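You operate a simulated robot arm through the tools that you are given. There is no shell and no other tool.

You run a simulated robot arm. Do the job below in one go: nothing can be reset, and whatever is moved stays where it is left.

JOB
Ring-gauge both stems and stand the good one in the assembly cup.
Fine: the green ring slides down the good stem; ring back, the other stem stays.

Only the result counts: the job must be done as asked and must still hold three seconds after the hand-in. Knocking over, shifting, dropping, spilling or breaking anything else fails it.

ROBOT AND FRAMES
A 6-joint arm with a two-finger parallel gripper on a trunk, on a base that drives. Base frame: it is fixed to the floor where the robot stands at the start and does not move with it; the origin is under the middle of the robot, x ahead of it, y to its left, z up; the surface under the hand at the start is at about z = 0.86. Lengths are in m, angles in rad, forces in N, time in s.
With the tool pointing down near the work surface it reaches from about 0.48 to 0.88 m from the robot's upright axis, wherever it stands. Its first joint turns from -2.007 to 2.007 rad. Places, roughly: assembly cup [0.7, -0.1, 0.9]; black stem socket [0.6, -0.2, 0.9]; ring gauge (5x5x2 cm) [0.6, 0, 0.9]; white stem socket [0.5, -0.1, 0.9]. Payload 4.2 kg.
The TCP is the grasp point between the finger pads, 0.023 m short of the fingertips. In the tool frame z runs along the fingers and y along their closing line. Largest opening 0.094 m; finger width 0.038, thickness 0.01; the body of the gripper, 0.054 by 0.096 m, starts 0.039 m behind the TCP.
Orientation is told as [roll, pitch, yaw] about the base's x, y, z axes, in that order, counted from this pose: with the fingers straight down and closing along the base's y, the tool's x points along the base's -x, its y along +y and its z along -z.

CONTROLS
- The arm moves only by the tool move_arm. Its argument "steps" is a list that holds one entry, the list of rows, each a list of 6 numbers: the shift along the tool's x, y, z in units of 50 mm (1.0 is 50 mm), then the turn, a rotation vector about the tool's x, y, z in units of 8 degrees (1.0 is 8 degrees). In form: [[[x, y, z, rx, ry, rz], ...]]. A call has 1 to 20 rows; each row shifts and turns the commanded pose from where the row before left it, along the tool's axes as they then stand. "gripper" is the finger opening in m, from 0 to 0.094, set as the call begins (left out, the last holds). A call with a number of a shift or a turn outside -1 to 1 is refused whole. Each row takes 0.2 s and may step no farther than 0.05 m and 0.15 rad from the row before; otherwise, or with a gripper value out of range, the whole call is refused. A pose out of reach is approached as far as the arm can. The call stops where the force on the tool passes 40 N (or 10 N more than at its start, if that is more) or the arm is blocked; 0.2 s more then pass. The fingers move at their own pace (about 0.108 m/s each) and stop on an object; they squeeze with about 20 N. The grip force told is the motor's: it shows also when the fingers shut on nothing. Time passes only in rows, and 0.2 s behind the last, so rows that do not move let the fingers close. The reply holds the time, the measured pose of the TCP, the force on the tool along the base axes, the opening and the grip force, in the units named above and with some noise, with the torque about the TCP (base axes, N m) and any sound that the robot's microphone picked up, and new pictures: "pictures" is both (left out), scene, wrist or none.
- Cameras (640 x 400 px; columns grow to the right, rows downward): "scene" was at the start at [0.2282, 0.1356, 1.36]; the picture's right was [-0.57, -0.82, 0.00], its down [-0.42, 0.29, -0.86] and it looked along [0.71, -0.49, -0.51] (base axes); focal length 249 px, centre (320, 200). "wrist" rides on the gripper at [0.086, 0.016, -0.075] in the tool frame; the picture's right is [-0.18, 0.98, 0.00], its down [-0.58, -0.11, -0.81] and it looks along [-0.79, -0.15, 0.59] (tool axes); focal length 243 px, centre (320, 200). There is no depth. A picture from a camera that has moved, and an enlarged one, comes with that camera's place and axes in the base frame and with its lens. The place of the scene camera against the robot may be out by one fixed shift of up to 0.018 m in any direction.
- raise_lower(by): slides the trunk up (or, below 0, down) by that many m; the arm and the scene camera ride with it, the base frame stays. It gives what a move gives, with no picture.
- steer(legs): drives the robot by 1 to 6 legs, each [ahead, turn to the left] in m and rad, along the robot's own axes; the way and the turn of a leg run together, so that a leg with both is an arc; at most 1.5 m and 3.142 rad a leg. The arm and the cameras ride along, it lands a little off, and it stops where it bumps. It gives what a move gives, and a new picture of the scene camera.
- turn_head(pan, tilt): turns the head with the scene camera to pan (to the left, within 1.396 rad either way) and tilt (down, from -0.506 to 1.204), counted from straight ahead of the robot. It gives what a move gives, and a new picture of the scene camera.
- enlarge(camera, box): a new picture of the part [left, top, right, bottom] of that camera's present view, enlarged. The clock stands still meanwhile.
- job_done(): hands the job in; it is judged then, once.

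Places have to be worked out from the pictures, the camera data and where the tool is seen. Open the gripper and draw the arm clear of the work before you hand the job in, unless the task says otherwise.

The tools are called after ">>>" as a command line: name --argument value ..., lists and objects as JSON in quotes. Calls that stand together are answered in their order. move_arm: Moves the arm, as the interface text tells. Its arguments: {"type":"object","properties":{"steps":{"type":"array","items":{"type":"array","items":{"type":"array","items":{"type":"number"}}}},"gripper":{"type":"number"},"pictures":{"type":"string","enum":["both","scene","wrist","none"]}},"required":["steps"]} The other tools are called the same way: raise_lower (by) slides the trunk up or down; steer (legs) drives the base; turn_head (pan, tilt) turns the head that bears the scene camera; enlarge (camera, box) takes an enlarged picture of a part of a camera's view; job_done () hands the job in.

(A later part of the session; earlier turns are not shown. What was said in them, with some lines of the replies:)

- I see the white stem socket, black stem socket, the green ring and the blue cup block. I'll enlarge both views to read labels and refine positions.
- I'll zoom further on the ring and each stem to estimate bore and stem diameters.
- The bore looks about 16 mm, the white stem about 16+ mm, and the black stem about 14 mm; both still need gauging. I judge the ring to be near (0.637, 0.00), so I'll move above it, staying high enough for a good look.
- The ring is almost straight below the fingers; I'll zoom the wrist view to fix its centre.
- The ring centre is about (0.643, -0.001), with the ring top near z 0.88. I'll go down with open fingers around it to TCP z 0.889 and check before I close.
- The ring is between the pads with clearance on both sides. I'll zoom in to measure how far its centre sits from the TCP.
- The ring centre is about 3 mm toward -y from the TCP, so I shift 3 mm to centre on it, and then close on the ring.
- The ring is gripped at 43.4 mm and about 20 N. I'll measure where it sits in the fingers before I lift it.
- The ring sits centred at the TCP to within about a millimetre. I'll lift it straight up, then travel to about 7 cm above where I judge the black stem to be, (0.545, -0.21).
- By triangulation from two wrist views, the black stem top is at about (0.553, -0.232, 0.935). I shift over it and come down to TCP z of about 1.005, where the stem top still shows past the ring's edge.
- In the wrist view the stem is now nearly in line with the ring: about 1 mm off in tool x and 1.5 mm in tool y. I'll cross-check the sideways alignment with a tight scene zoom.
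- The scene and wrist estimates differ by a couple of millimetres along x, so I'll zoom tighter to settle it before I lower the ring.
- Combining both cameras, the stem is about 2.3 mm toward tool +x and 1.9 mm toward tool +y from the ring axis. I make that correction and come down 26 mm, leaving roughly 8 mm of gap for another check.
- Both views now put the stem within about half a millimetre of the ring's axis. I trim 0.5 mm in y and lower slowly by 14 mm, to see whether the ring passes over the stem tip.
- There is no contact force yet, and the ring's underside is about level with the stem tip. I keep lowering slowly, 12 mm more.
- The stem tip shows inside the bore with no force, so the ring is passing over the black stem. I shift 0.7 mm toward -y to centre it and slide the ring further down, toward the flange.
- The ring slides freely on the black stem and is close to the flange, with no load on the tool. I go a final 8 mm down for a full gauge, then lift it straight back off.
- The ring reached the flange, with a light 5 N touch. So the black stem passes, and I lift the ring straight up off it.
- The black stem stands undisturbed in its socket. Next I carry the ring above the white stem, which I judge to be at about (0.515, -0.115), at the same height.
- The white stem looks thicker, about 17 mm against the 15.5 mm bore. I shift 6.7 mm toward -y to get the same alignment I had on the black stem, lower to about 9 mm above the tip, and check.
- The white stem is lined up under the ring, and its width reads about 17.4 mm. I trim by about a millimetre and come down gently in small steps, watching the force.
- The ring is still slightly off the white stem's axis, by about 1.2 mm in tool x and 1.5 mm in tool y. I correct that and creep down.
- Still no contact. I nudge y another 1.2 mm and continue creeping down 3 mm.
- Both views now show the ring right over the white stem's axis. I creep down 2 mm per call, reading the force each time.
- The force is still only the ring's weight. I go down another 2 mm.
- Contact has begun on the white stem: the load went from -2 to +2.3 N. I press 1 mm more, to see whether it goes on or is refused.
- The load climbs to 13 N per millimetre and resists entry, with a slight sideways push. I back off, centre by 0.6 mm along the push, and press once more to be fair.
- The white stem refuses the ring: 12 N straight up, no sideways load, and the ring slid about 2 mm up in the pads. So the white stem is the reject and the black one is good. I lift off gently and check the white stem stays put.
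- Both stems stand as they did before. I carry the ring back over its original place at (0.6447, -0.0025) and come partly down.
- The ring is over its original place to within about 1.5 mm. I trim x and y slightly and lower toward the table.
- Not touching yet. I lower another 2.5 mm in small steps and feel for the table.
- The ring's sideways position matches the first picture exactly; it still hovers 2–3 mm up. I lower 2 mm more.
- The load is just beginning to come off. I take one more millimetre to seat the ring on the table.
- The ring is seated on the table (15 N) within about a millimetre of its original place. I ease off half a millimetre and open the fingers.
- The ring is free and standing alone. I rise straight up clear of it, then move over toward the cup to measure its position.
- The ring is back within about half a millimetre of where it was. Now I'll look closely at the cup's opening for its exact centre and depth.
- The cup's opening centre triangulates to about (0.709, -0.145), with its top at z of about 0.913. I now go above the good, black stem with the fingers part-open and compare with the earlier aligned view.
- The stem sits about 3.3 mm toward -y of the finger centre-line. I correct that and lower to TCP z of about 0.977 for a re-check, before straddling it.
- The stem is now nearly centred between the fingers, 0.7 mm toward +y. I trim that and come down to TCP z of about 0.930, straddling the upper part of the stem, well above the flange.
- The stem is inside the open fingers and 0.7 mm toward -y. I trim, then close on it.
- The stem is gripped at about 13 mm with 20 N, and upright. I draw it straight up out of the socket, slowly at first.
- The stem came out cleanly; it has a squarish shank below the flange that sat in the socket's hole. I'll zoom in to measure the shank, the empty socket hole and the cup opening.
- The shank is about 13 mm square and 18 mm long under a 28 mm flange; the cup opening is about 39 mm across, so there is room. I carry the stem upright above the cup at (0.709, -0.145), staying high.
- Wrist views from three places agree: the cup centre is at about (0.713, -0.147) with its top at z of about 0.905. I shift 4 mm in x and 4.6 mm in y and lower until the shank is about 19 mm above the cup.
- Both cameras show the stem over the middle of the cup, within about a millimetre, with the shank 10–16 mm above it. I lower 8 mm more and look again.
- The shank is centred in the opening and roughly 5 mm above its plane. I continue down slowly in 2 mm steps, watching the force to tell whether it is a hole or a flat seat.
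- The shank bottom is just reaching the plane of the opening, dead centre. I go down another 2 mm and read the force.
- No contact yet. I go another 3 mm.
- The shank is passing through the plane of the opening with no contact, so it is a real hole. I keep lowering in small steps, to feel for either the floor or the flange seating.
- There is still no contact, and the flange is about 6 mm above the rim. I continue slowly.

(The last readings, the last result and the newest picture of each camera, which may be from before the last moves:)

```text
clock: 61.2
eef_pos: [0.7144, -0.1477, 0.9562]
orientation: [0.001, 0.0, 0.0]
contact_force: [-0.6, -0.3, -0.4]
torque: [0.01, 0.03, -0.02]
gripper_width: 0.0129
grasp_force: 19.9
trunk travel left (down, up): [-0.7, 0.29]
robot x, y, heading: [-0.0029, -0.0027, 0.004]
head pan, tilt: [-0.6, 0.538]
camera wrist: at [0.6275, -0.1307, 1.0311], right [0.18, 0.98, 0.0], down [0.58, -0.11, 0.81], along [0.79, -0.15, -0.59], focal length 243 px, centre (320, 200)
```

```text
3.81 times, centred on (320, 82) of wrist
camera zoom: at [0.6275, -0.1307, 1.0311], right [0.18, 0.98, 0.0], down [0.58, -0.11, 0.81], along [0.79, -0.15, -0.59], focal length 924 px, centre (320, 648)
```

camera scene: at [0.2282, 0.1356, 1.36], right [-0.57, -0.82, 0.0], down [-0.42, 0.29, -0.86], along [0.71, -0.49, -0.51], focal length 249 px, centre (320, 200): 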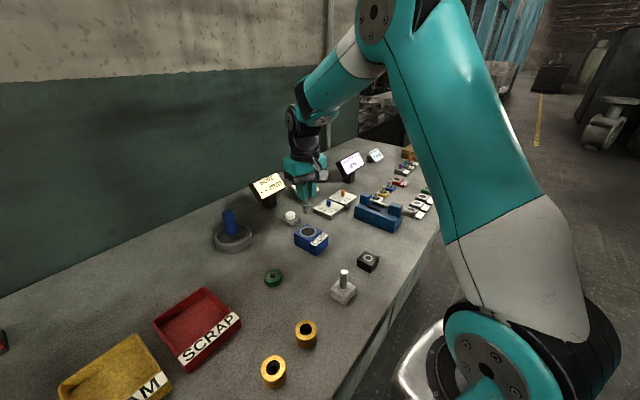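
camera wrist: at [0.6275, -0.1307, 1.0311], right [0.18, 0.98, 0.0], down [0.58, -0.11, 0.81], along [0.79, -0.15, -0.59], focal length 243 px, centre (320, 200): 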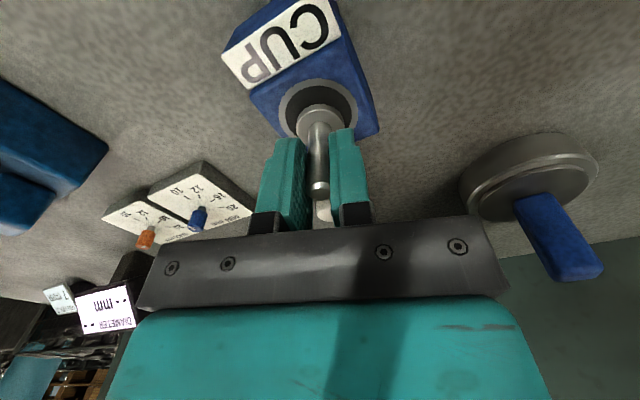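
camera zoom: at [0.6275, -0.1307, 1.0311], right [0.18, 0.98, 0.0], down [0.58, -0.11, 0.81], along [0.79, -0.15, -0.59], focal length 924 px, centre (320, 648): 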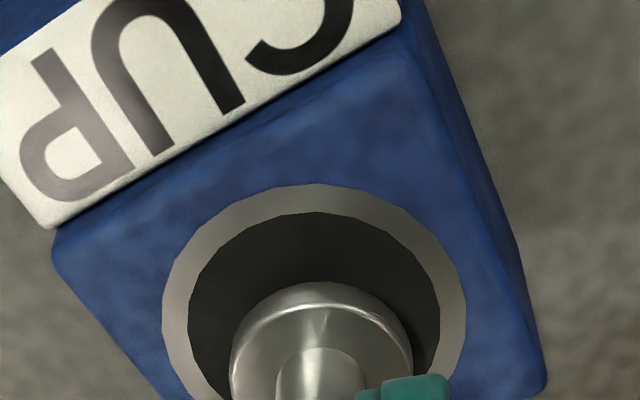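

The flange is about 2 mm above the rim, and I see a 0.9 mm offset to +y. I trim that and keep going down.

>>> move_arm --steps '[[[0, -0.017, 0, 0, 0, 0], [0, 0, 0.02, 0, 0, 0], [0, 0, 0.02, 0, 0, 0], [0, 0, 0.02, 0, 0, 0], [0, 0, 0, 0, 0, 0]]]' --gripper 0.004 --pictures "none"

>>> move_arm --steps '[[[0, 0, 0.02, 0, 0, 0], [0, 0, 0.02, 0, 0, 0], [0, 0, 0, 0, 0, 0]]]' --gripper 0.004 --pictures "wrist"

>>> enlarge --camera "scene" --box '[292, 205, 328, 245]'

>>> enlarge --camera "wrist" --box '[260, 30, 380, 135]'

```text
clock: 62.4
eef_pos: [0.7133, -0.1492, 0.9543]
orientation: [0.0, 0.001, -0.001]
contact_force: [-0.3, 0.6, -1.6]
torque: [0.02, 0.01, 0.03]
gripper_width: 0.0131
grasp_force: 20.2
trunk travel left (down, up): [-0.7, 0.29]
robot x, y, heading: [0.0029, -0.0019, 0.002]
head pan, tilt: [-0.6, 0.538]
```

```text
clock: 63.2
eef_pos: [0.7141, -0.1478, 0.9533]
orientation: [0.0, 0.0, 0.0]
contact_force: [-0.1, 0.4, 0.5]
torque: [-0.02, -0.02, -0.01]
gripper_width: 0.0132
grasp_force: 20.6
trunk travel left (down, up): [-0.7, 0.29]
robot x, y, heading: [-0.0026, -0.0024, 0.003]
head pan, tilt: [-0.6, 0.538]
camera wrist: at [0.628, -0.1316, 1.0265], right [0.18, 0.98, 0.0], down [0.58, -0.11, 0.81], along [0.79, -0.15, -0.59], focal length 243 px, centre (320, 200)
```

wrist: 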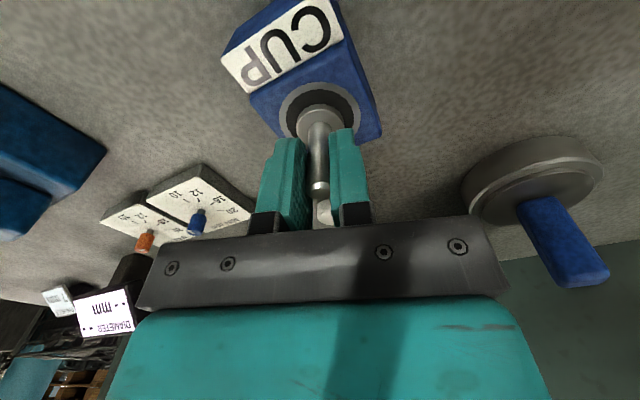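

```text
10.00 times, centred on (310, 225) of scene
camera zoom: at [0.2282, 0.1355, 1.36], right [-0.57, -0.82, 0.0], down [-0.42, 0.29, -0.86], along [0.71, -0.49, -0.51], focal length 2489 px, centre (420, -50)
```

zoom: 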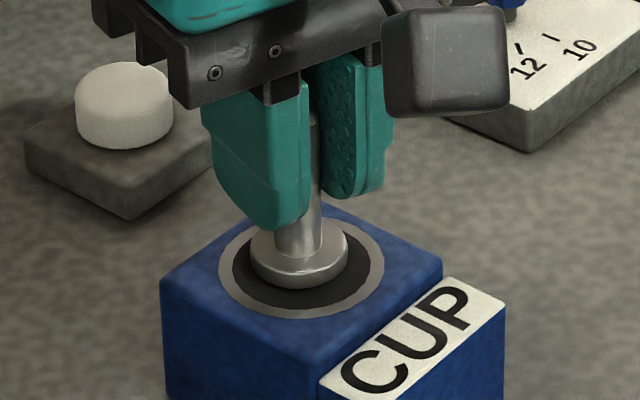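

```text
3.81 times, centred on (320, 82) of wrist
camera zoom: at [0.628, -0.1316, 1.0265], right [0.18, 0.98, 0.0], down [0.58, -0.11, 0.81], along [0.79, -0.15, -0.59], focal length 924 px, centre (320, 648)
```

zoom: 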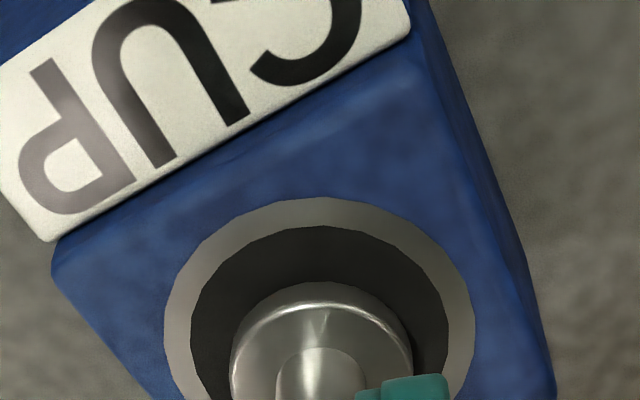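

The flange is at the plane of the opening, well centred, and the load may just be changing. I go one more small step.

>>> move_arm --steps '[[[0, 0, 0.02, 0, 0, 0], [0, 0, 0, 0, 0, 0]]]' --gripper 0.004 --pictures "none"

```text
clock: 63.8
eef_pos: [0.7141, -0.1487, 0.9508]
orientation: [0.0, -0.001, -0.001]
contact_force: [-0.4, -0.1, -1.3]
torque: [0.01, -0.01, -0.01]
gripper_width: 0.0131
grasp_force: 20.4
trunk travel left (down, up): [-0.7, 0.29]
robot x, y, heading: [0.0001, -0.0016, -0.001]
head pan, tilt: [-0.6, 0.538]
```

No contact yet (-1.3 N is only the weight). I go another 3 mm.

>>> move_arm --steps '[[[0, 0, 0.02, 0, 0, 0], [0, 0, 0.02, 0, 0, 0], [0, 0, 0.02, 0, 0, 0], [0, 0, 0, 0, 0, 0]]]' --gripper 0.004 --pictures "wrist"

>>> enlarge --camera "scene" --box '[292, 205, 328, 245]'

>>> enlarge --camera "wrist" --box '[260, 30, 380, 135]'

```text
clock: 64.8
eef_pos: [0.7143, -0.1487, 0.9477]
orientation: [0.0, -0.001, 0.001]
contact_force: [-0.4, 0.1, -0.3]
torque: [-0.01, -0.02, 0.01]
gripper_width: 0.0133
grasp_force: 19.4
trunk travel left (down, up): [-0.7, 0.29]
robot x, y, heading: [0.0009, -0.0001, 0.002]
head pan, tilt: [-0.6, 0.538]
camera wrist: at [0.6278, -0.1322, 1.0218], right [0.18, 0.98, 0.0], down [0.58, -0.11, 0.81], along [0.79, -0.15, -0.59], focal length 243 px, centre (320, 200)
```

wrist: 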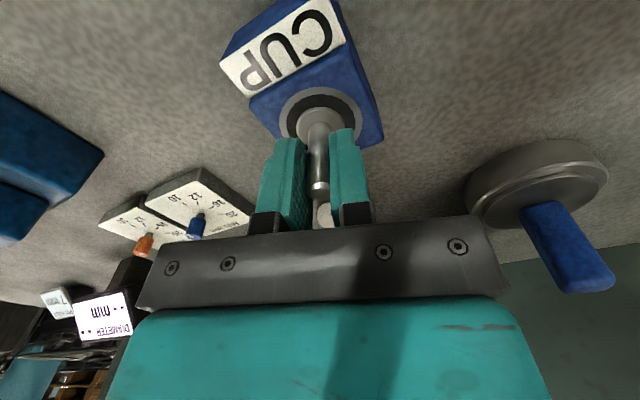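

```text
10.00 times, centred on (310, 225) of scene
camera zoom: at [0.2282, 0.1355, 1.36], right [-0.57, -0.82, 0.0], down [-0.42, 0.29, -0.86], along [0.71, -0.49, -0.51], focal length 2489 px, centre (420, -50)
```

zoom: 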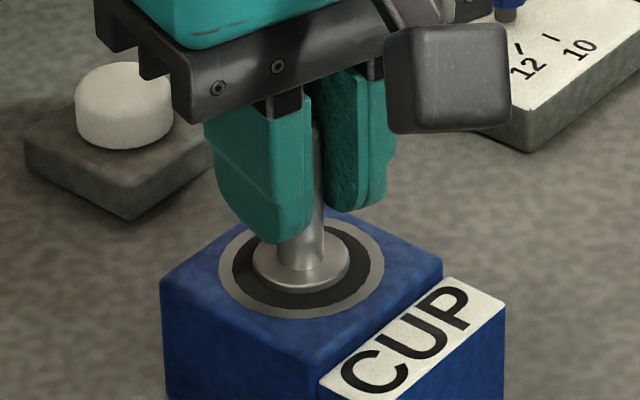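

```text
3.81 times, centred on (320, 82) of wrist
camera zoom: at [0.6278, -0.1322, 1.0218], right [0.18, 0.98, 0.0], down [0.58, -0.11, 0.81], along [0.79, -0.15, -0.59], focal length 924 px, centre (320, 648)
```

zoom: 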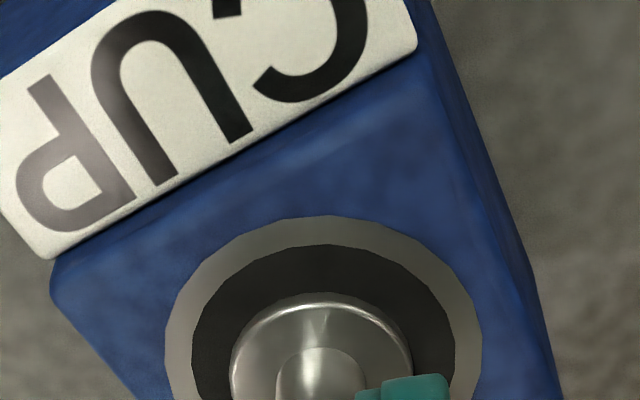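

The flange is going down inside the opening, centred. The fingertips are still about 20 mm above the rim, so I continue toward the cup's floor.

>>> move_arm --steps '[[[0, 0, 0.02, 0, 0, 0], [0, 0, 0.02, 0, 0, 0], [0, 0, 0.02, 0, 0, 0], [0, 0, 0, 0, 0, 0]]]' --gripper 0.004 --pictures "none"

```text
clock: 65.8
eef_pos: [0.7144, -0.1489, 0.9453]
orientation: [0.0, 0.0, 0.0]
contact_force: [-0.2, 0.8, -1.0]
torque: [-0.01, -0.01, -0.01]
gripper_width: 0.0131
grasp_force: 19.8
trunk travel left (down, up): [-0.7, 0.29]
robot x, y, heading: [0.0037, 0.001, 0.001]
head pan, tilt: [-0.6, 0.538]
```

Still free. I go another 2 mm and look.

>>> move_arm --steps '[[[0, 0, 0.02, 0, 0, 0], [0, 0, 0.02, 0, 0, 0], [0, 0, 0, 0, 0, 0]]]' --gripper 0.004 --pictures "wrist"

>>> enlarge --camera "scene" --box '[292, 205, 328, 245]'

>>> enlarge --camera "wrist" --box '[260, 30, 380, 135]'

```text
clock: 66.6
eef_pos: [0.7125, -0.1497, 0.9416]
orientation: [0.0, 0.0, 0.001]
contact_force: [-1.1, -0.1, -1.4]
torque: [0.01, -0.03, 0.0]
gripper_width: 0.0132
grasp_force: 20.0
trunk travel left (down, up): [-0.7, 0.29]
robot x, y, heading: [0.0002, -0.0003, -0.002]
head pan, tilt: [-0.6, 0.538]
camera wrist: at [0.6268, -0.1323, 1.0167], right [0.18, 0.98, 0.0], down [0.58, -0.11, 0.81], along [0.79, -0.15, -0.59], focal length 243 px, centre (320, 200)
```

wrist: 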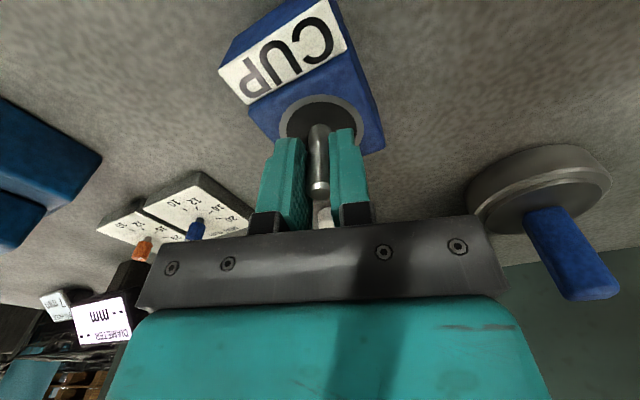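

```text
10.00 times, centred on (310, 225) of scene
camera zoom: at [0.2282, 0.1355, 1.36], right [-0.57, -0.82, 0.0], down [-0.42, 0.29, -0.86], along [0.71, -0.49, -0.51], focal length 2489 px, centre (420, -50)
```

zoom: 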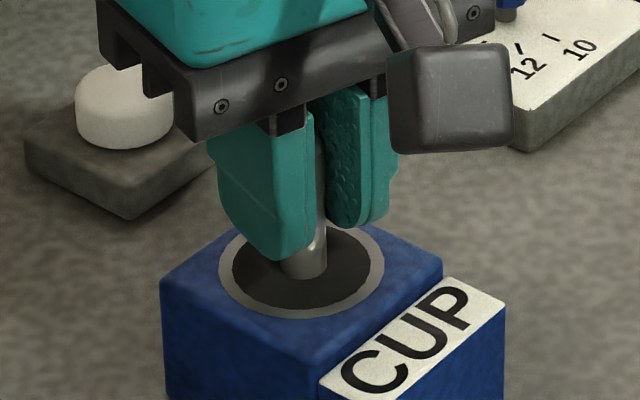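

```text
3.81 times, centred on (320, 82) of wrist
camera zoom: at [0.6268, -0.1323, 1.0167], right [0.18, 0.98, 0.0], down [0.58, -0.11, 0.81], along [0.79, -0.15, -0.59], focal length 924 px, centre (320, 648)
```

zoom: 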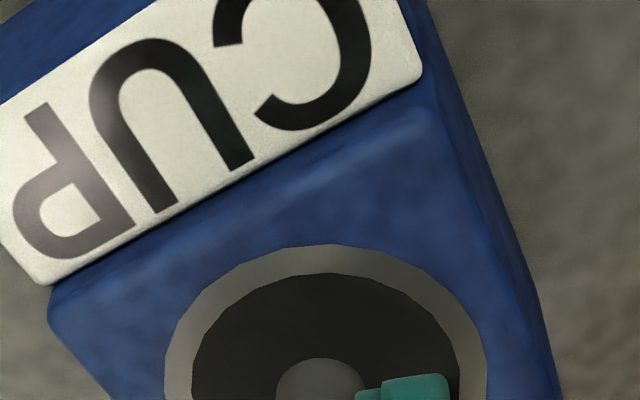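

The flange is fully inside. There is about 13 mm before the fingertips reach the rim, so I continue in small steps.

>>> move_arm --steps '[[[0, 0, 0.02, 0, 0, 0], [0, 0, 0.02, 0, 0, 0], [0, 0, 0, 0, 0, 0]]]' --gripper 0.004 --pictures "none"

>>> move_arm --steps '[[[0, 0, 0.02, 0, 0, 0], [0, 0, 0, 0, 0, 0]]]' --gripper 0.004 --pictures "none"

```text
clock: 67.4
eef_pos: [0.7134, -0.1497, 0.9413]
orientation: [0.001, -0.001, 0.001]
contact_force: [0.9, 0.1, -0.8]
torque: [0.0, -0.02, -0.01]
gripper_width: 0.0131
grasp_force: 19.7
trunk travel left (down, up): [-0.7, 0.29]
robot x, y, heading: [0.0021, 0.0015, -0.001]
head pan, tilt: [-0.6, 0.538]
```

```text
clock: 68.0
eef_pos: [0.7135, -0.1494, 0.9409]
orientation: [0.0, -0.001, 0.001]
contact_force: [-0.4, 0.8, -1.1]
torque: [0.0, 0.01, -0.01]
gripper_width: 0.0132
grasp_force: 19.9
trunk travel left (down, up): [-0.7, 0.29]
robot x, y, heading: [-0.0016, 0.0014, -0.003]
head pan, tilt: [-0.6, 0.538]
```

Free so far, at TCP z of about 0.941. I go another 3 mm.

>>> move_arm --steps '[[[0, 0, 0.02, 0, 0, 0], [0, 0, 0.02, 0, 0, 0], [0, 0, 0, 0, 0, 0]]]' --gripper 0.004 --pictures "none"

>>> move_arm --steps '[[[0, 0, 0.02, 0, 0, 0], [0, 0, 0, 0, 0, 0]]]' --gripper 0.004 --pictures "none"

```text
clock: 68.8
eef_pos: [0.7124, -0.1495, 0.9377]
orientation: [0.0, 0.001, 0.001]
contact_force: [0.7, 0.8, -1.1]
torque: [-0.01, 0.0, 0.03]
gripper_width: 0.013
grasp_force: 19.8
trunk travel left (down, up): [-0.7, 0.29]
robot x, y, heading: [-0.0003, 0.0048, 0.001]
head pan, tilt: [-0.6, 0.538]
```

```text
clock: 69.4
eef_pos: [0.7129, -0.1495, 0.938]
orientation: [0.0, -0.001, 0.001]
contact_force: [-0.1, 0.1, -2.2]
torque: [0.01, 0.02, -0.02]
gripper_width: 0.0132
grasp_force: 19.8
trunk travel left (down, up): [-0.7, 0.29]
robot x, y, heading: [-0.001, 0.0001, -0.003]
head pan, tilt: [-0.6, 0.538]
```

Still free; the floor must be within the next few millimetres. I take single-millimetre steps.

>>> move_arm --steps '[[[0, 0, 0.02, 0, 0, 0], [0, 0, 0, 0, 0, 0]]]' --gripper 0.004 --pictures "none"

>>> move_arm --steps '[[[0, 0, 0.02, 0, 0, 0], [0, 0, 0, 0, 0, 0]]]' --gripper 0.004 --pictures "wrist"

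>>> enlarge --camera "scene" --box '[292, 205, 328, 245]'

```text
clock: 70.0
eef_pos: [0.7139, -0.15, 0.936]
orientation: [0.001, 0.001, -0.002]
contact_force: [0.8, -0.1, -1.5]
torque: [0.01, 0.0, 0.0]
gripper_width: 0.013
grasp_force: 20.4
trunk travel left (down, up): [-0.7, 0.29]
robot x, y, heading: [-0.0001, 0.0021, 0.002]
head pan, tilt: [-0.6, 0.538]
```

```text
clock: 70.6
eef_pos: [0.7141, -0.1492, 0.9343]
orientation: [0.0, -0.001, 0.001]
contact_force: [0.9, -0.4, -0.9]
torque: [0.0, 0.01, 0.0]
gripper_width: 0.0132
grasp_force: 20.2
trunk travel left (down, up): [-0.7, 0.29]
robot x, y, heading: [-0.0005, 0.0008, -0.002]
head pan, tilt: [-0.6, 0.538]
camera wrist: at [0.6274, -0.1323, 1.0089], right [0.18, 0.98, 0.0], down [0.58, -0.11, 0.81], along [0.79, -0.15, -0.59], focal length 243 px, centre (320, 200)
```

wrist: 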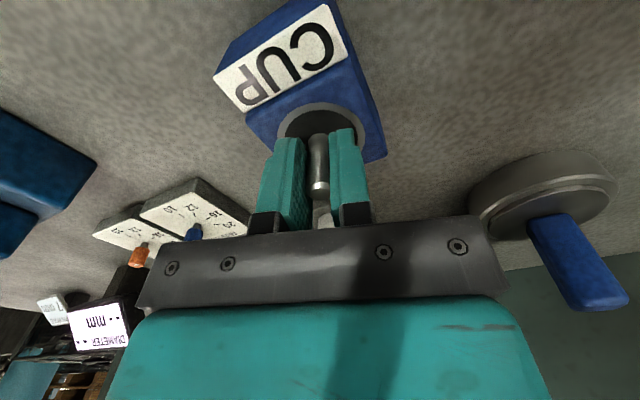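

```text
10.00 times, centred on (310, 225) of scene
camera zoom: at [0.2282, 0.1355, 1.36], right [-0.57, -0.82, 0.0], down [-0.42, 0.29, -0.86], along [0.71, -0.49, -0.51], focal length 2489 px, centre (420, -50)
```

zoom: 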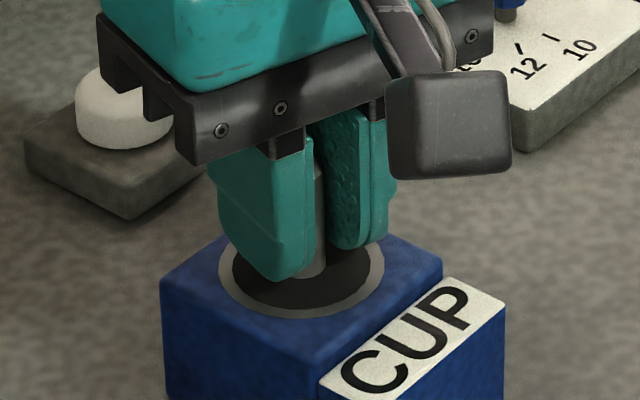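

The fingertips are still 6–7 mm above the rim, and the shank should be close to the floor. I take more single-millimetre steps.

>>> move_arm --steps '[[[0, 0, 0.02, 0, 0, 0], [0, 0, 0, 0, 0, 0]]]' --gripper 0.004 --pictures "none"

>>> move_arm --steps '[[[0, 0, 0.02, 0, 0, 0], [0, 0, 0, 0, 0, 0]]]' --gripper 0.004 --pictures "none"

```text
clock: 71.2
eef_pos: [0.7137, -0.1494, 0.9334]
orientation: [0.0, 0.001, 0.001]
contact_force: [-1.0, 0.3, -1.9]
torque: [0.02, -0.07, -0.02]
gripper_width: 0.0131
grasp_force: 19.9
trunk travel left (down, up): [-0.7, 0.29]
robot x, y, heading: [0.0005, 0.0014, -0.001]
head pan, tilt: [-0.6, 0.538]
```

```text
clock: 71.8
eef_pos: [0.7141, -0.1492, 0.9319]
orientation: [-0.001, 0.0, -0.001]
contact_force: [-0.5, 0.7, -0.4]
torque: [0.02, 0.03, -0.05]
gripper_width: 0.0129
grasp_force: 21.0
trunk travel left (down, up): [-0.7, 0.29]
robot x, y, heading: [0.0005, -0.0002, 0.002]
head pan, tilt: [-0.6, 0.538]
```

No contact yet at about 0.933. I go another millimetre.

>>> move_arm --steps '[[[0, 0, 0.02, 0, 0, 0], [0, 0, 0, 0, 0, 0]]]' --gripper 0.004 --pictures "wrist"

>>> enlarge --camera "scene" --box '[292, 205, 328, 245]'

>>> enlarge --camera "wrist" --box '[250, 90, 400, 220]'

```text
clock: 72.4
eef_pos: [0.7154, -0.1499, 0.9313]
orientation: [-0.001, 0.001, -0.001]
contact_force: [0.4, -0.3, -1.4]
torque: [-0.02, -0.02, -0.01]
gripper_width: 0.0129
grasp_force: 20.4
trunk travel left (down, up): [-0.7, 0.29]
robot x, y, heading: [-0.0014, 0.0001, 0.002]
head pan, tilt: [-0.6, 0.538]
camera wrist: at [0.6281, -0.1318, 1.0055], right [0.18, 0.98, 0.0], down [0.58, -0.11, 0.81], along [0.79, -0.15, -0.59], focal length 243 px, centre (320, 200)
```

wrist: 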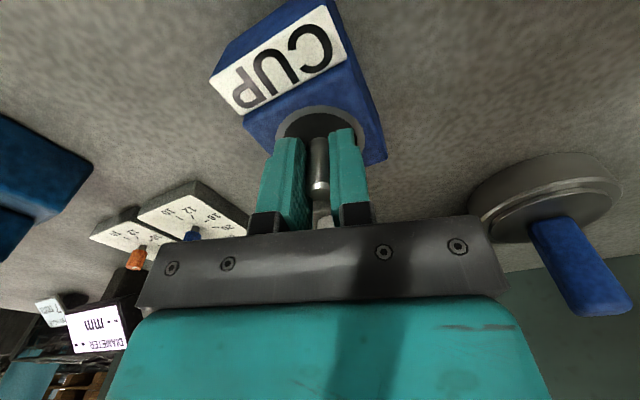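

```text
10.00 times, centred on (310, 225) of scene
camera zoom: at [0.2282, 0.1355, 1.36], right [-0.57, -0.82, 0.0], down [-0.42, 0.29, -0.86], along [0.71, -0.49, -0.51], focal length 2489 px, centre (420, -50)
```

zoom: 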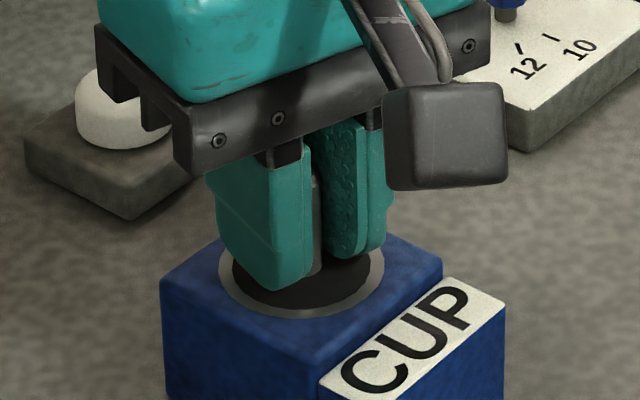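

```text
3.08 times, centred on (325, 155) of wrist
camera zoom: at [0.6281, -0.1318, 1.0055], right [0.18, 0.98, 0.0], down [0.58, -0.11, 0.81], along [0.79, -0.15, -0.59], focal length 746 px, centre (305, 338)
```

zoom: 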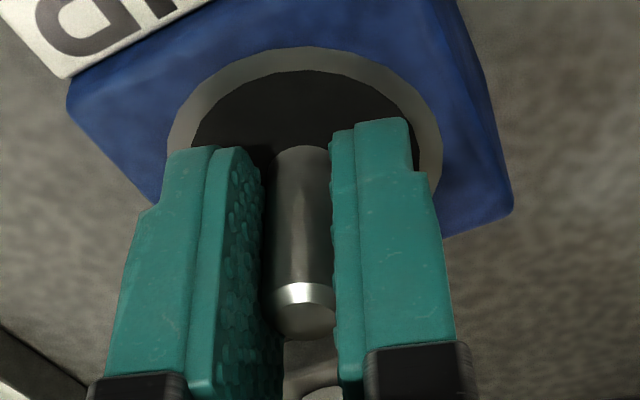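

The fingertips have about 4 mm left to the rim. I go 1 mm more and read the force again.

>>> move_arm --steps '[[[0, 0, 0.02, 0, 0, 0], [0, 0, 0, 0, 0, 0]]]' --gripper 0.004 --pictures "none"

```text
clock: 73.0
eef_pos: [0.713, -0.1489, 0.9304]
orientation: [0.0, 0.0, 0.0]
contact_force: [-0.4, 0.1, -1.5]
torque: [0.0, 0.0, 0.01]
gripper_width: 0.0131
grasp_force: 20.4
trunk travel left (down, up): [-0.7, 0.29]
robot x, y, heading: [-0.0016, -0.004, 0.003]
head pan, tilt: [-0.6, 0.538]
```

Still only weight. I go 1 mm more.

>>> move_arm --steps '[[[0, 0, 0.02, 0, 0, 0], [0, 0, 0, 0, 0, 0]]]' --gripper 0.004 --pictures "wrist"

>>> enlarge --camera "scene" --box '[292, 205, 328, 245]'

>>> enlarge --camera "wrist" --box '[250, 90, 400, 220]'

```text
clock: 73.6
eef_pos: [0.7131, -0.1488, 0.9295]
orientation: [-0.001, 0.001, 0.001]
contact_force: [0.6, 0.3, -1.4]
torque: [-0.04, 0.02, -0.01]
gripper_width: 0.0134
grasp_force: 20.3
trunk travel left (down, up): [-0.7, 0.29]
robot x, y, heading: [0.0008, -0.0001, -0.001]
head pan, tilt: [-0.6, 0.538]
camera wrist: at [0.6281, -0.1315, 1.0038], right [0.18, 0.98, 0.0], down [0.58, -0.11, 0.81], along [0.79, -0.15, -0.59], focal length 243 px, centre (320, 200)
```

wrist: 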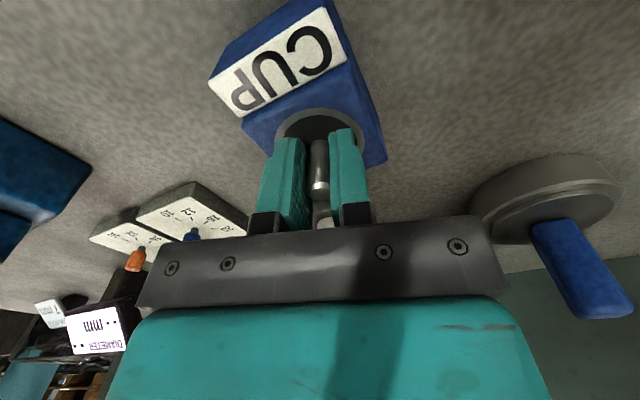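

```text
10.00 times, centred on (310, 225) of scene
camera zoom: at [0.2282, 0.1355, 1.36], right [-0.57, -0.82, 0.0], down [-0.42, 0.29, -0.86], along [0.71, -0.49, -0.51], focal length 2489 px, centre (420, -50)
```

zoom: 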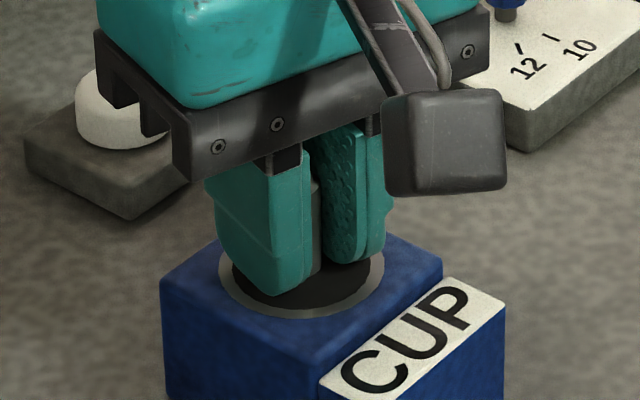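

```text
3.08 times, centred on (325, 155) of wrist
camera zoom: at [0.6281, -0.1315, 1.0038], right [0.18, 0.98, 0.0], down [0.58, -0.11, 0.81], along [0.79, -0.15, -0.59], focal length 746 px, centre (305, 338)
```

zoom: 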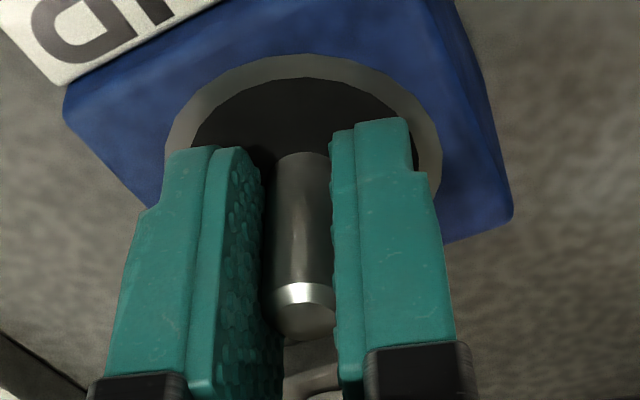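

The shank bottom is now at the same height as when it stood in its socket, so the floor must be a hair away. I take half-millimetre steps while the fingers stay clear of the rim.

>>> move_arm --steps '[[[0, 0, 0.01, 0, 0, 0], [0, 0, 0, 0, 0, 0]]]' --gripper 0.004 --pictures "none"

>>> move_arm --steps '[[[0, 0, 0.01, 0, 0, 0], [0, 0, 0, 0, 0, 0]]]' --gripper 0.004 --pictures "none"

```text
clock: 74.2
eef_pos: [0.7145, -0.1485, 0.9299]
orientation: [-0.001, -0.001, 0.001]
contact_force: [-0.8, -0.5, 7.1]
torque: [0.03, 0.11, -0.01]
gripper_width: 0.0133
grasp_force: 19.5
trunk travel left (down, up): [-0.7, 0.29]
robot x, y, heading: [-0.0001, -0.0005, 0.003]
head pan, tilt: [-0.6, 0.538]
```

```text
clock: 74.8
eef_pos: [0.7141, -0.1484, 0.9301]
orientation: [0.0, -0.001, 0.002]
contact_force: [1.8, 2.4, 9.6]
torque: [0.1, -0.06, 0.01]
gripper_width: 0.013
grasp_force: 20.3
trunk travel left (down, up): [-0.7, 0.29]
robot x, y, heading: [-0.0019, -0.0018, -0.0]
head pan, tilt: [-0.6, 0.538]
```

Contact: the load rose to about 9 N. I'll look closely to see whether it is the stem on the cup's floor rather than a fingertip on the rim.

>>> enlarge --camera "scene" --box '[298, 220, 322, 242]'

>>> enlarge --camera "wrist" --box '[260, 95, 380, 205]'

```text
16.00 times, centred on (310, 231) of scene
camera zoom: at [0.2279, 0.1358, 1.3602], right [-0.57, -0.82, 0.0], down [-0.42, 0.29, -0.86], along [0.71, -0.49, -0.51], focal length 3982 px, centre (480, -296)
```

zoom: 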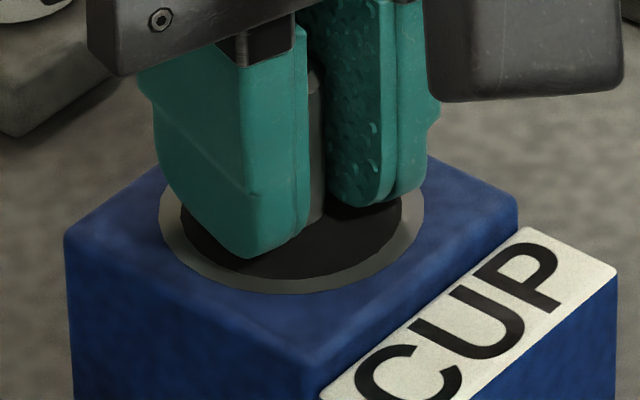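

```text
3.64 times, centred on (320, 150) of wrist
camera zoom: at [0.6277, -0.1318, 1.0035], right [0.18, 0.98, 0.0], down [0.58, -0.11, 0.81], along [0.79, -0.15, -0.59], focal length 882 px, centre (320, 382)
```

zoom: 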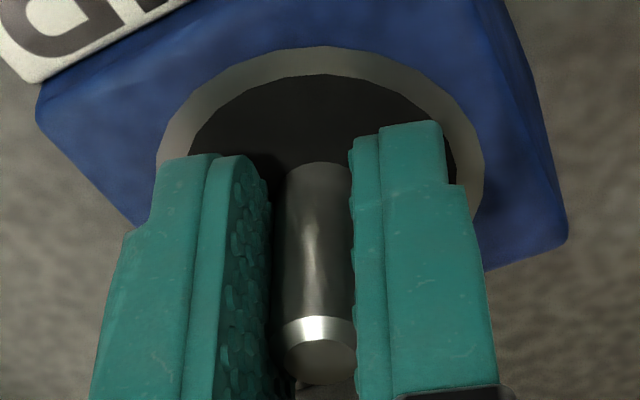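

The stem hasn't slipped in the fingers and the fingertips are clear of the rim, so the shank has met the cup's floor at about the height expected. I ease off half a millimetre to unload it before releasing.

>>> move_arm --steps '[[[0, 0, -0.01, 0, 0, 0], [0, 0, 0, 0, 0, 0], [0, 0, 0, 0, 0, 0]]]' --gripper 0.004 --pictures "none"

```text
clock: 75.6
eef_pos: [0.7138, -0.1504, 0.93]
orientation: [-0.002, 0.0, 0.0]
contact_force: [3.3, 2.4, 6.9]
torque: [0.07, -0.16, 0.04]
gripper_width: 0.0132
grasp_force: 19.7
trunk travel left (down, up): [-0.7, 0.29]
robot x, y, heading: [-0.0032, 0.0003, -0.0]
head pan, tilt: [-0.6, 0.538]
```

The torque pattern fits contact at the shank's bottom, 7 cm below the TCP, so it is the floor. I ease another half millimetre, then open the fingers slightly.

>>> move_arm --steps '[[[0, 0, -0.01, 0, 0, 0], [0, 0, 0, 0, 0, 0], [0, 0, 0, 0, 0, 0]]]' --gripper 0.004 --pictures "none"

```text
clock: 76.4
eef_pos: [0.7136, -0.1489, 0.9292]
orientation: [-0.001, 0.001, 0.0]
contact_force: [-0.3, -0.3, -0.3]
torque: [-0.04, -0.02, 0.03]
gripper_width: 0.0132
grasp_force: 19.7
trunk travel left (down, up): [-0.7, 0.29]
robot x, y, heading: [0.0009, 0.001, -0.001]
head pan, tilt: [-0.6, 0.538]
```

The load is now near zero, with the stem resting lightly on the floor. I open the fingers just a little, to 22 mm, and look.

>>> move_arm --steps '[[[0, 0, 0, 0, 0, 0], [0, 0, 0, 0, 0, 0], [0, 0, 0, 0, 0, 0]]]' --gripper 0.022 --pictures "wrist"

>>> enlarge --camera "wrist" --box '[260, 95, 380, 205]'

>>> enlarge --camera "scene" --box '[298, 215, 322, 242]'

```text
clock: 77.2
eef_pos: [0.712, -0.1494, 0.9305]
orientation: [0.001, 0.0, 0.0]
contact_force: [-0.7, -0.1, 0.1]
torque: [-0.02, 0.04, 0.0]
gripper_width: 0.0219
grasp_force: 0.0
trunk travel left (down, up): [-0.7, 0.29]
robot x, y, heading: [0.0036, 0.0004, 0.006]
head pan, tilt: [-0.6, 0.538]
camera wrist: at [0.6274, -0.1317, 1.0042], right [0.18, 0.98, 0.0], down [0.58, -0.11, 0.81], along [0.79, -0.15, -0.59], focal length 243 px, centre (320, 200)
```

wrist: 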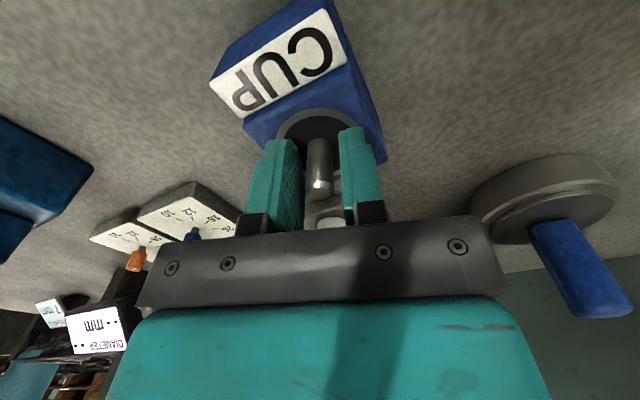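

```text
3.64 times, centred on (320, 150) of wrist
camera zoom: at [0.6274, -0.1317, 1.0042], right [0.18, 0.98, 0.0], down [0.58, -0.11, 0.81], along [0.79, -0.15, -0.59], focal length 882 px, centre (320, 382)
```

zoom: 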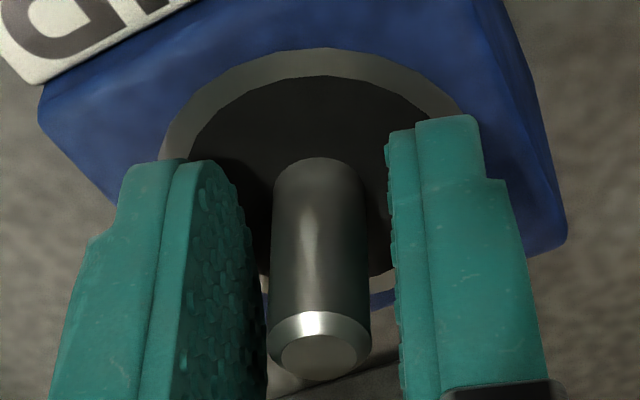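

```text
14.81 times, centred on (310, 228) of scene
camera zoom: at [0.2282, 0.1356, 1.36], right [-0.57, -0.82, 0.0], down [-0.42, 0.29, -0.86], along [0.71, -0.49, -0.51], focal length 3688 px, centre (468, -222)
```

zoom: 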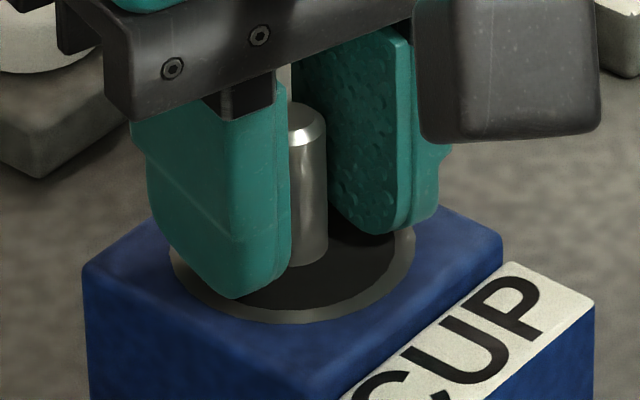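

The stem stands upright by itself in the middle of the cup. I raise 5 mm first, then open wider, and go straight up clear of it.

>>> move_arm --steps '[[[0, 0, -0.04, 0, 0, 0], [0, 0, -0.06, 0, 0, 0], [0, 0, 0, 0, 0, 0]]]' --gripper 0.022 --pictures "none"

>>> move_arm --steps '[[[0, 0, 0, 0, 0, 0], [0, 0, 0, 0, 0, 0], [0, 0, -0.1, 0, 0, 0], [0, 0, -0.2, 0, 0, 0], [0, 0, -0.3, 0, 0, 0], [0, 0, -0.4, 0, 0, 0], [0, 0, -0.5, 0, 0, 0], [0, 0, -0.6, 0, 0, 0], [0, 0, -0.6, 0, 0, 0], [0, 0, 0, 0, 0, 0]]]' --gripper 0.044

>>> enlarge --camera "scene" --box '[285, 205, 335, 260]'

>>> enlarge --camera "wrist" --box '[240, 0, 400, 140]'

```text
clock: 78.0
eef_pos: [0.7137, -0.1488, 0.9355]
orientation: [0.002, 0.001, 0.0]
contact_force: [0.6, -0.5, -0.8]
torque: [-0.01, 0.04, -0.02]
gripper_width: 0.0219
grasp_force: 0.1
trunk travel left (down, up): [-0.7, 0.29]
robot x, y, heading: [0.0029, 0.0003, 0.003]
head pan, tilt: [-0.6, 0.538]
```

```text
clock: 80.2
eef_pos: [0.7141, -0.1512, 1.0692]
orientation: [0.0, 0.0, -0.001]
contact_force: [0.0, 1.5, 0.1]
torque: [-0.01, 0.0, 0.0]
gripper_width: 0.0441
grasp_force: 0.1
trunk travel left (down, up): [-0.7, 0.29]
robot x, y, heading: [0.0022, -0.0013, -0.002]
head pan, tilt: [-0.6, 0.538]
camera scene: at [0.2283, 0.1356, 1.36], right [-0.57, -0.82, 0.0], down [-0.42, 0.29, -0.86], along [0.71, -0.49, -0.51], focal length 249 px, centre (320, 200)
camera wrist: at [0.6281, -0.133, 1.1435], right [0.18, 0.98, 0.0], down [0.58, -0.11, 0.81], along [0.79, -0.15, -0.59], focal length 243 px, centre (320, 200)
```

scene: 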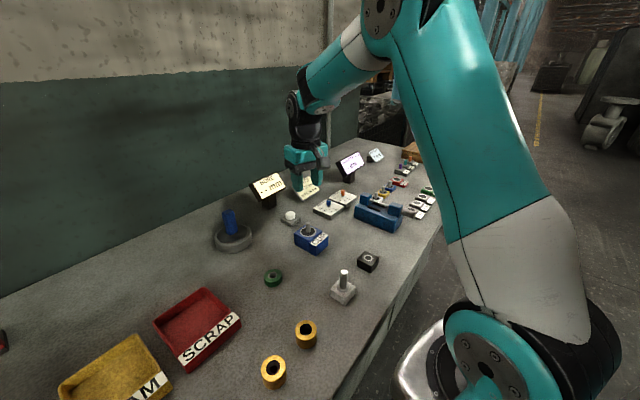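
wrist: 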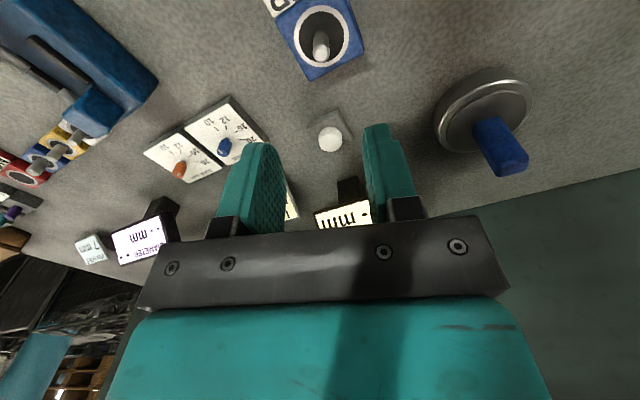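

```text
7.27 times, centred on (310, 232) of scene
camera zoom: at [0.2283, 0.1356, 1.36], right [-0.57, -0.82, 0.0], down [-0.42, 0.29, -0.86], along [0.71, -0.49, -0.51], focal length 1810 px, centre (393, -36)
```

zoom: 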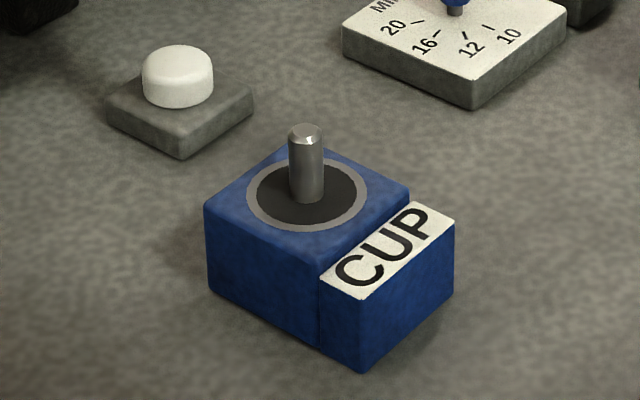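

```text
2.86 times, centred on (320, 70) of wrist
camera zoom: at [0.6281, -0.133, 1.1435], right [0.18, 0.98, 0.0], down [0.58, -0.11, 0.81], along [0.79, -0.15, -0.59], focal length 693 px, centre (320, 571)
```

zoom: 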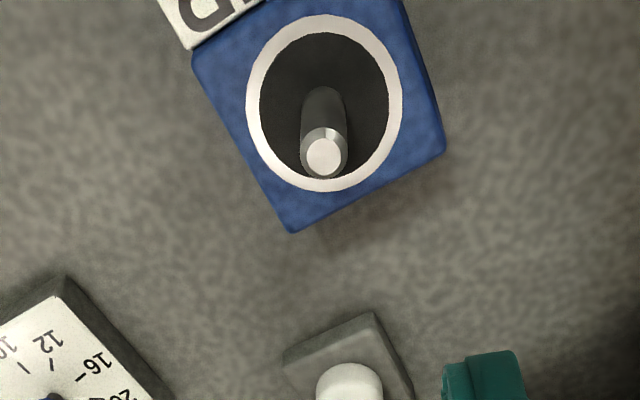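

The black stem stands upright in the middle of the cup, the ring is back in its place, and the white stem is in its socket. I withdraw the arm up and back, with the gripper open.

>>> move_arm --steps '[[[0, 0, -0.8, 0, 0, 0], [0, 0, -0.8, 0, 0, 0], [0, 0, -0.8, 0, 0, 0], [0.6, 0.6, 0, 0, 0, 0], [0.6, 0.6, 0, 0, 0, 0], [0.6, 0.6, 0, 0, 0, 0], [0.6, 0.6, 0, 0, 0, 0], [0.6, 0.6, 0, 0, 0, 0], [0.6, 0.6, 0, 0, 0, 0], [0.6, 0.6, 0, 0, 0, 0], [0, 0, 0, 0, 0, 0], [0, 0, 0, 0, 0, 0]]]' --gripper 0.09

>>> enlarge --camera "scene" --box '[240, 170, 400, 310]'

>>> enlarge --camera "scene" --box '[285, 205, 335, 260]'

```text
clock: 82.8
eef_pos: [0.5046, 0.0635, 1.1916]
orientation: [0.001, 0.0, 0.0]
contact_force: [-0.7, 0.2, -0.1]
torque: [-0.02, 0.03, -0.03]
gripper_width: 0.09
grasp_force: 0.0
trunk travel left (down, up): [-0.7, 0.29]
robot x, y, heading: [-0.0022, 0.0062, -0.002]
head pan, tilt: [-0.6, 0.538]
camera scene: at [0.2282, 0.1356, 1.36], right [-0.57, -0.82, 0.0], down [-0.42, 0.29, -0.86], along [0.71, -0.49, -0.51], focal length 249 px, centre (320, 200)
camera wrist: at [0.4172, 0.0806, 1.2653], right [0.18, 0.98, 0.0], down [0.58, -0.11, 0.81], along [0.79, -0.15, -0.59], focal length 243 px, centre (320, 200)
```

scene: 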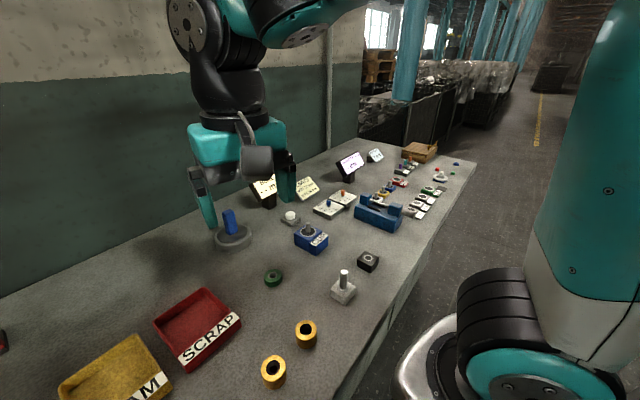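
wrist: 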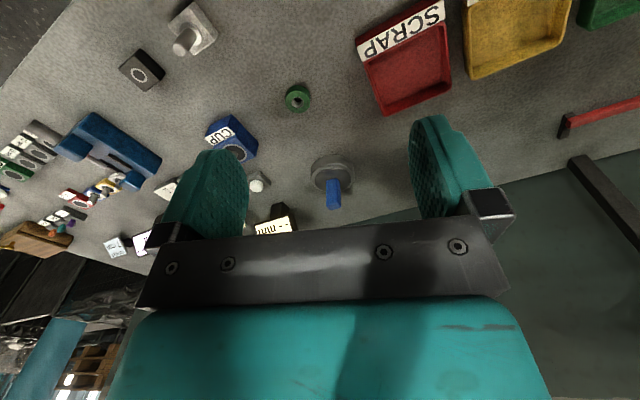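

```text
2.86 times, centred on (320, 240) of scene
camera zoom: at [0.2282, 0.1356, 1.36], right [-0.57, -0.82, 0.0], down [-0.42, 0.29, -0.86], along [0.71, -0.49, -0.51], focal length 711 px, centre (320, 86)
```

zoom: 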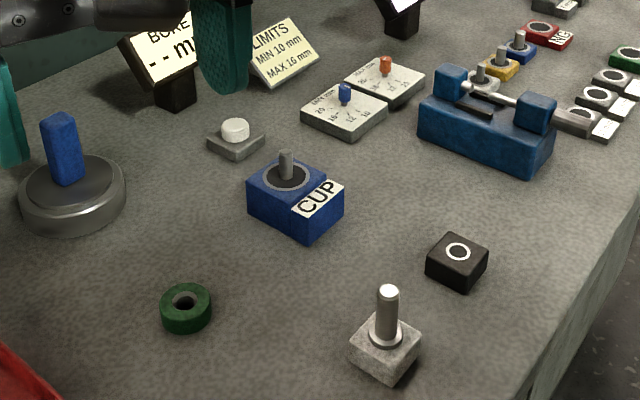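

```text
7.27 times, centred on (310, 232) of scene
camera zoom: at [0.2282, 0.1356, 1.36], right [-0.57, -0.82, 0.0], down [-0.42, 0.29, -0.86], along [0.71, -0.49, -0.51], focal length 1810 px, centre (393, -36)
```

zoom: 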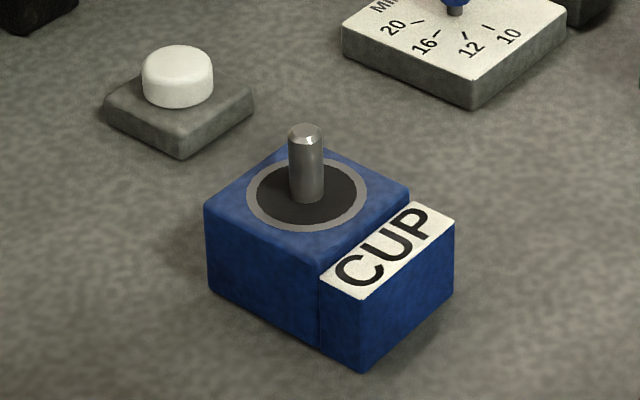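

The final view shows the good stem steady and upright in the cup, the ring and white stem where they were at the start, and the arm clear with its gripper open. I hand the job in.

>>> job_done

```text
The job is handed in.
```

I gauged both stems with the green ring. The black-socket stem is the good one, and it now stands upright in the assembly cup. The job is handed in; I haven't seen a verdict.

- **Black stem (good):** the ring slid all the way down to its flange with no resistance. I lifted the stem out of its socket and set it on the cup's floor, and it stayed upright after I let go.
- **White stem (reject):** the ring stopped at the tip and would not go on, even with a straight 12 N press. The stem is still in its socket and looks unmoved.
- **Ring:** it is back on the table, about half a millimetre from where it started.

In the last pictures nothing else had moved. The arm is clear of the work with the gripper open.
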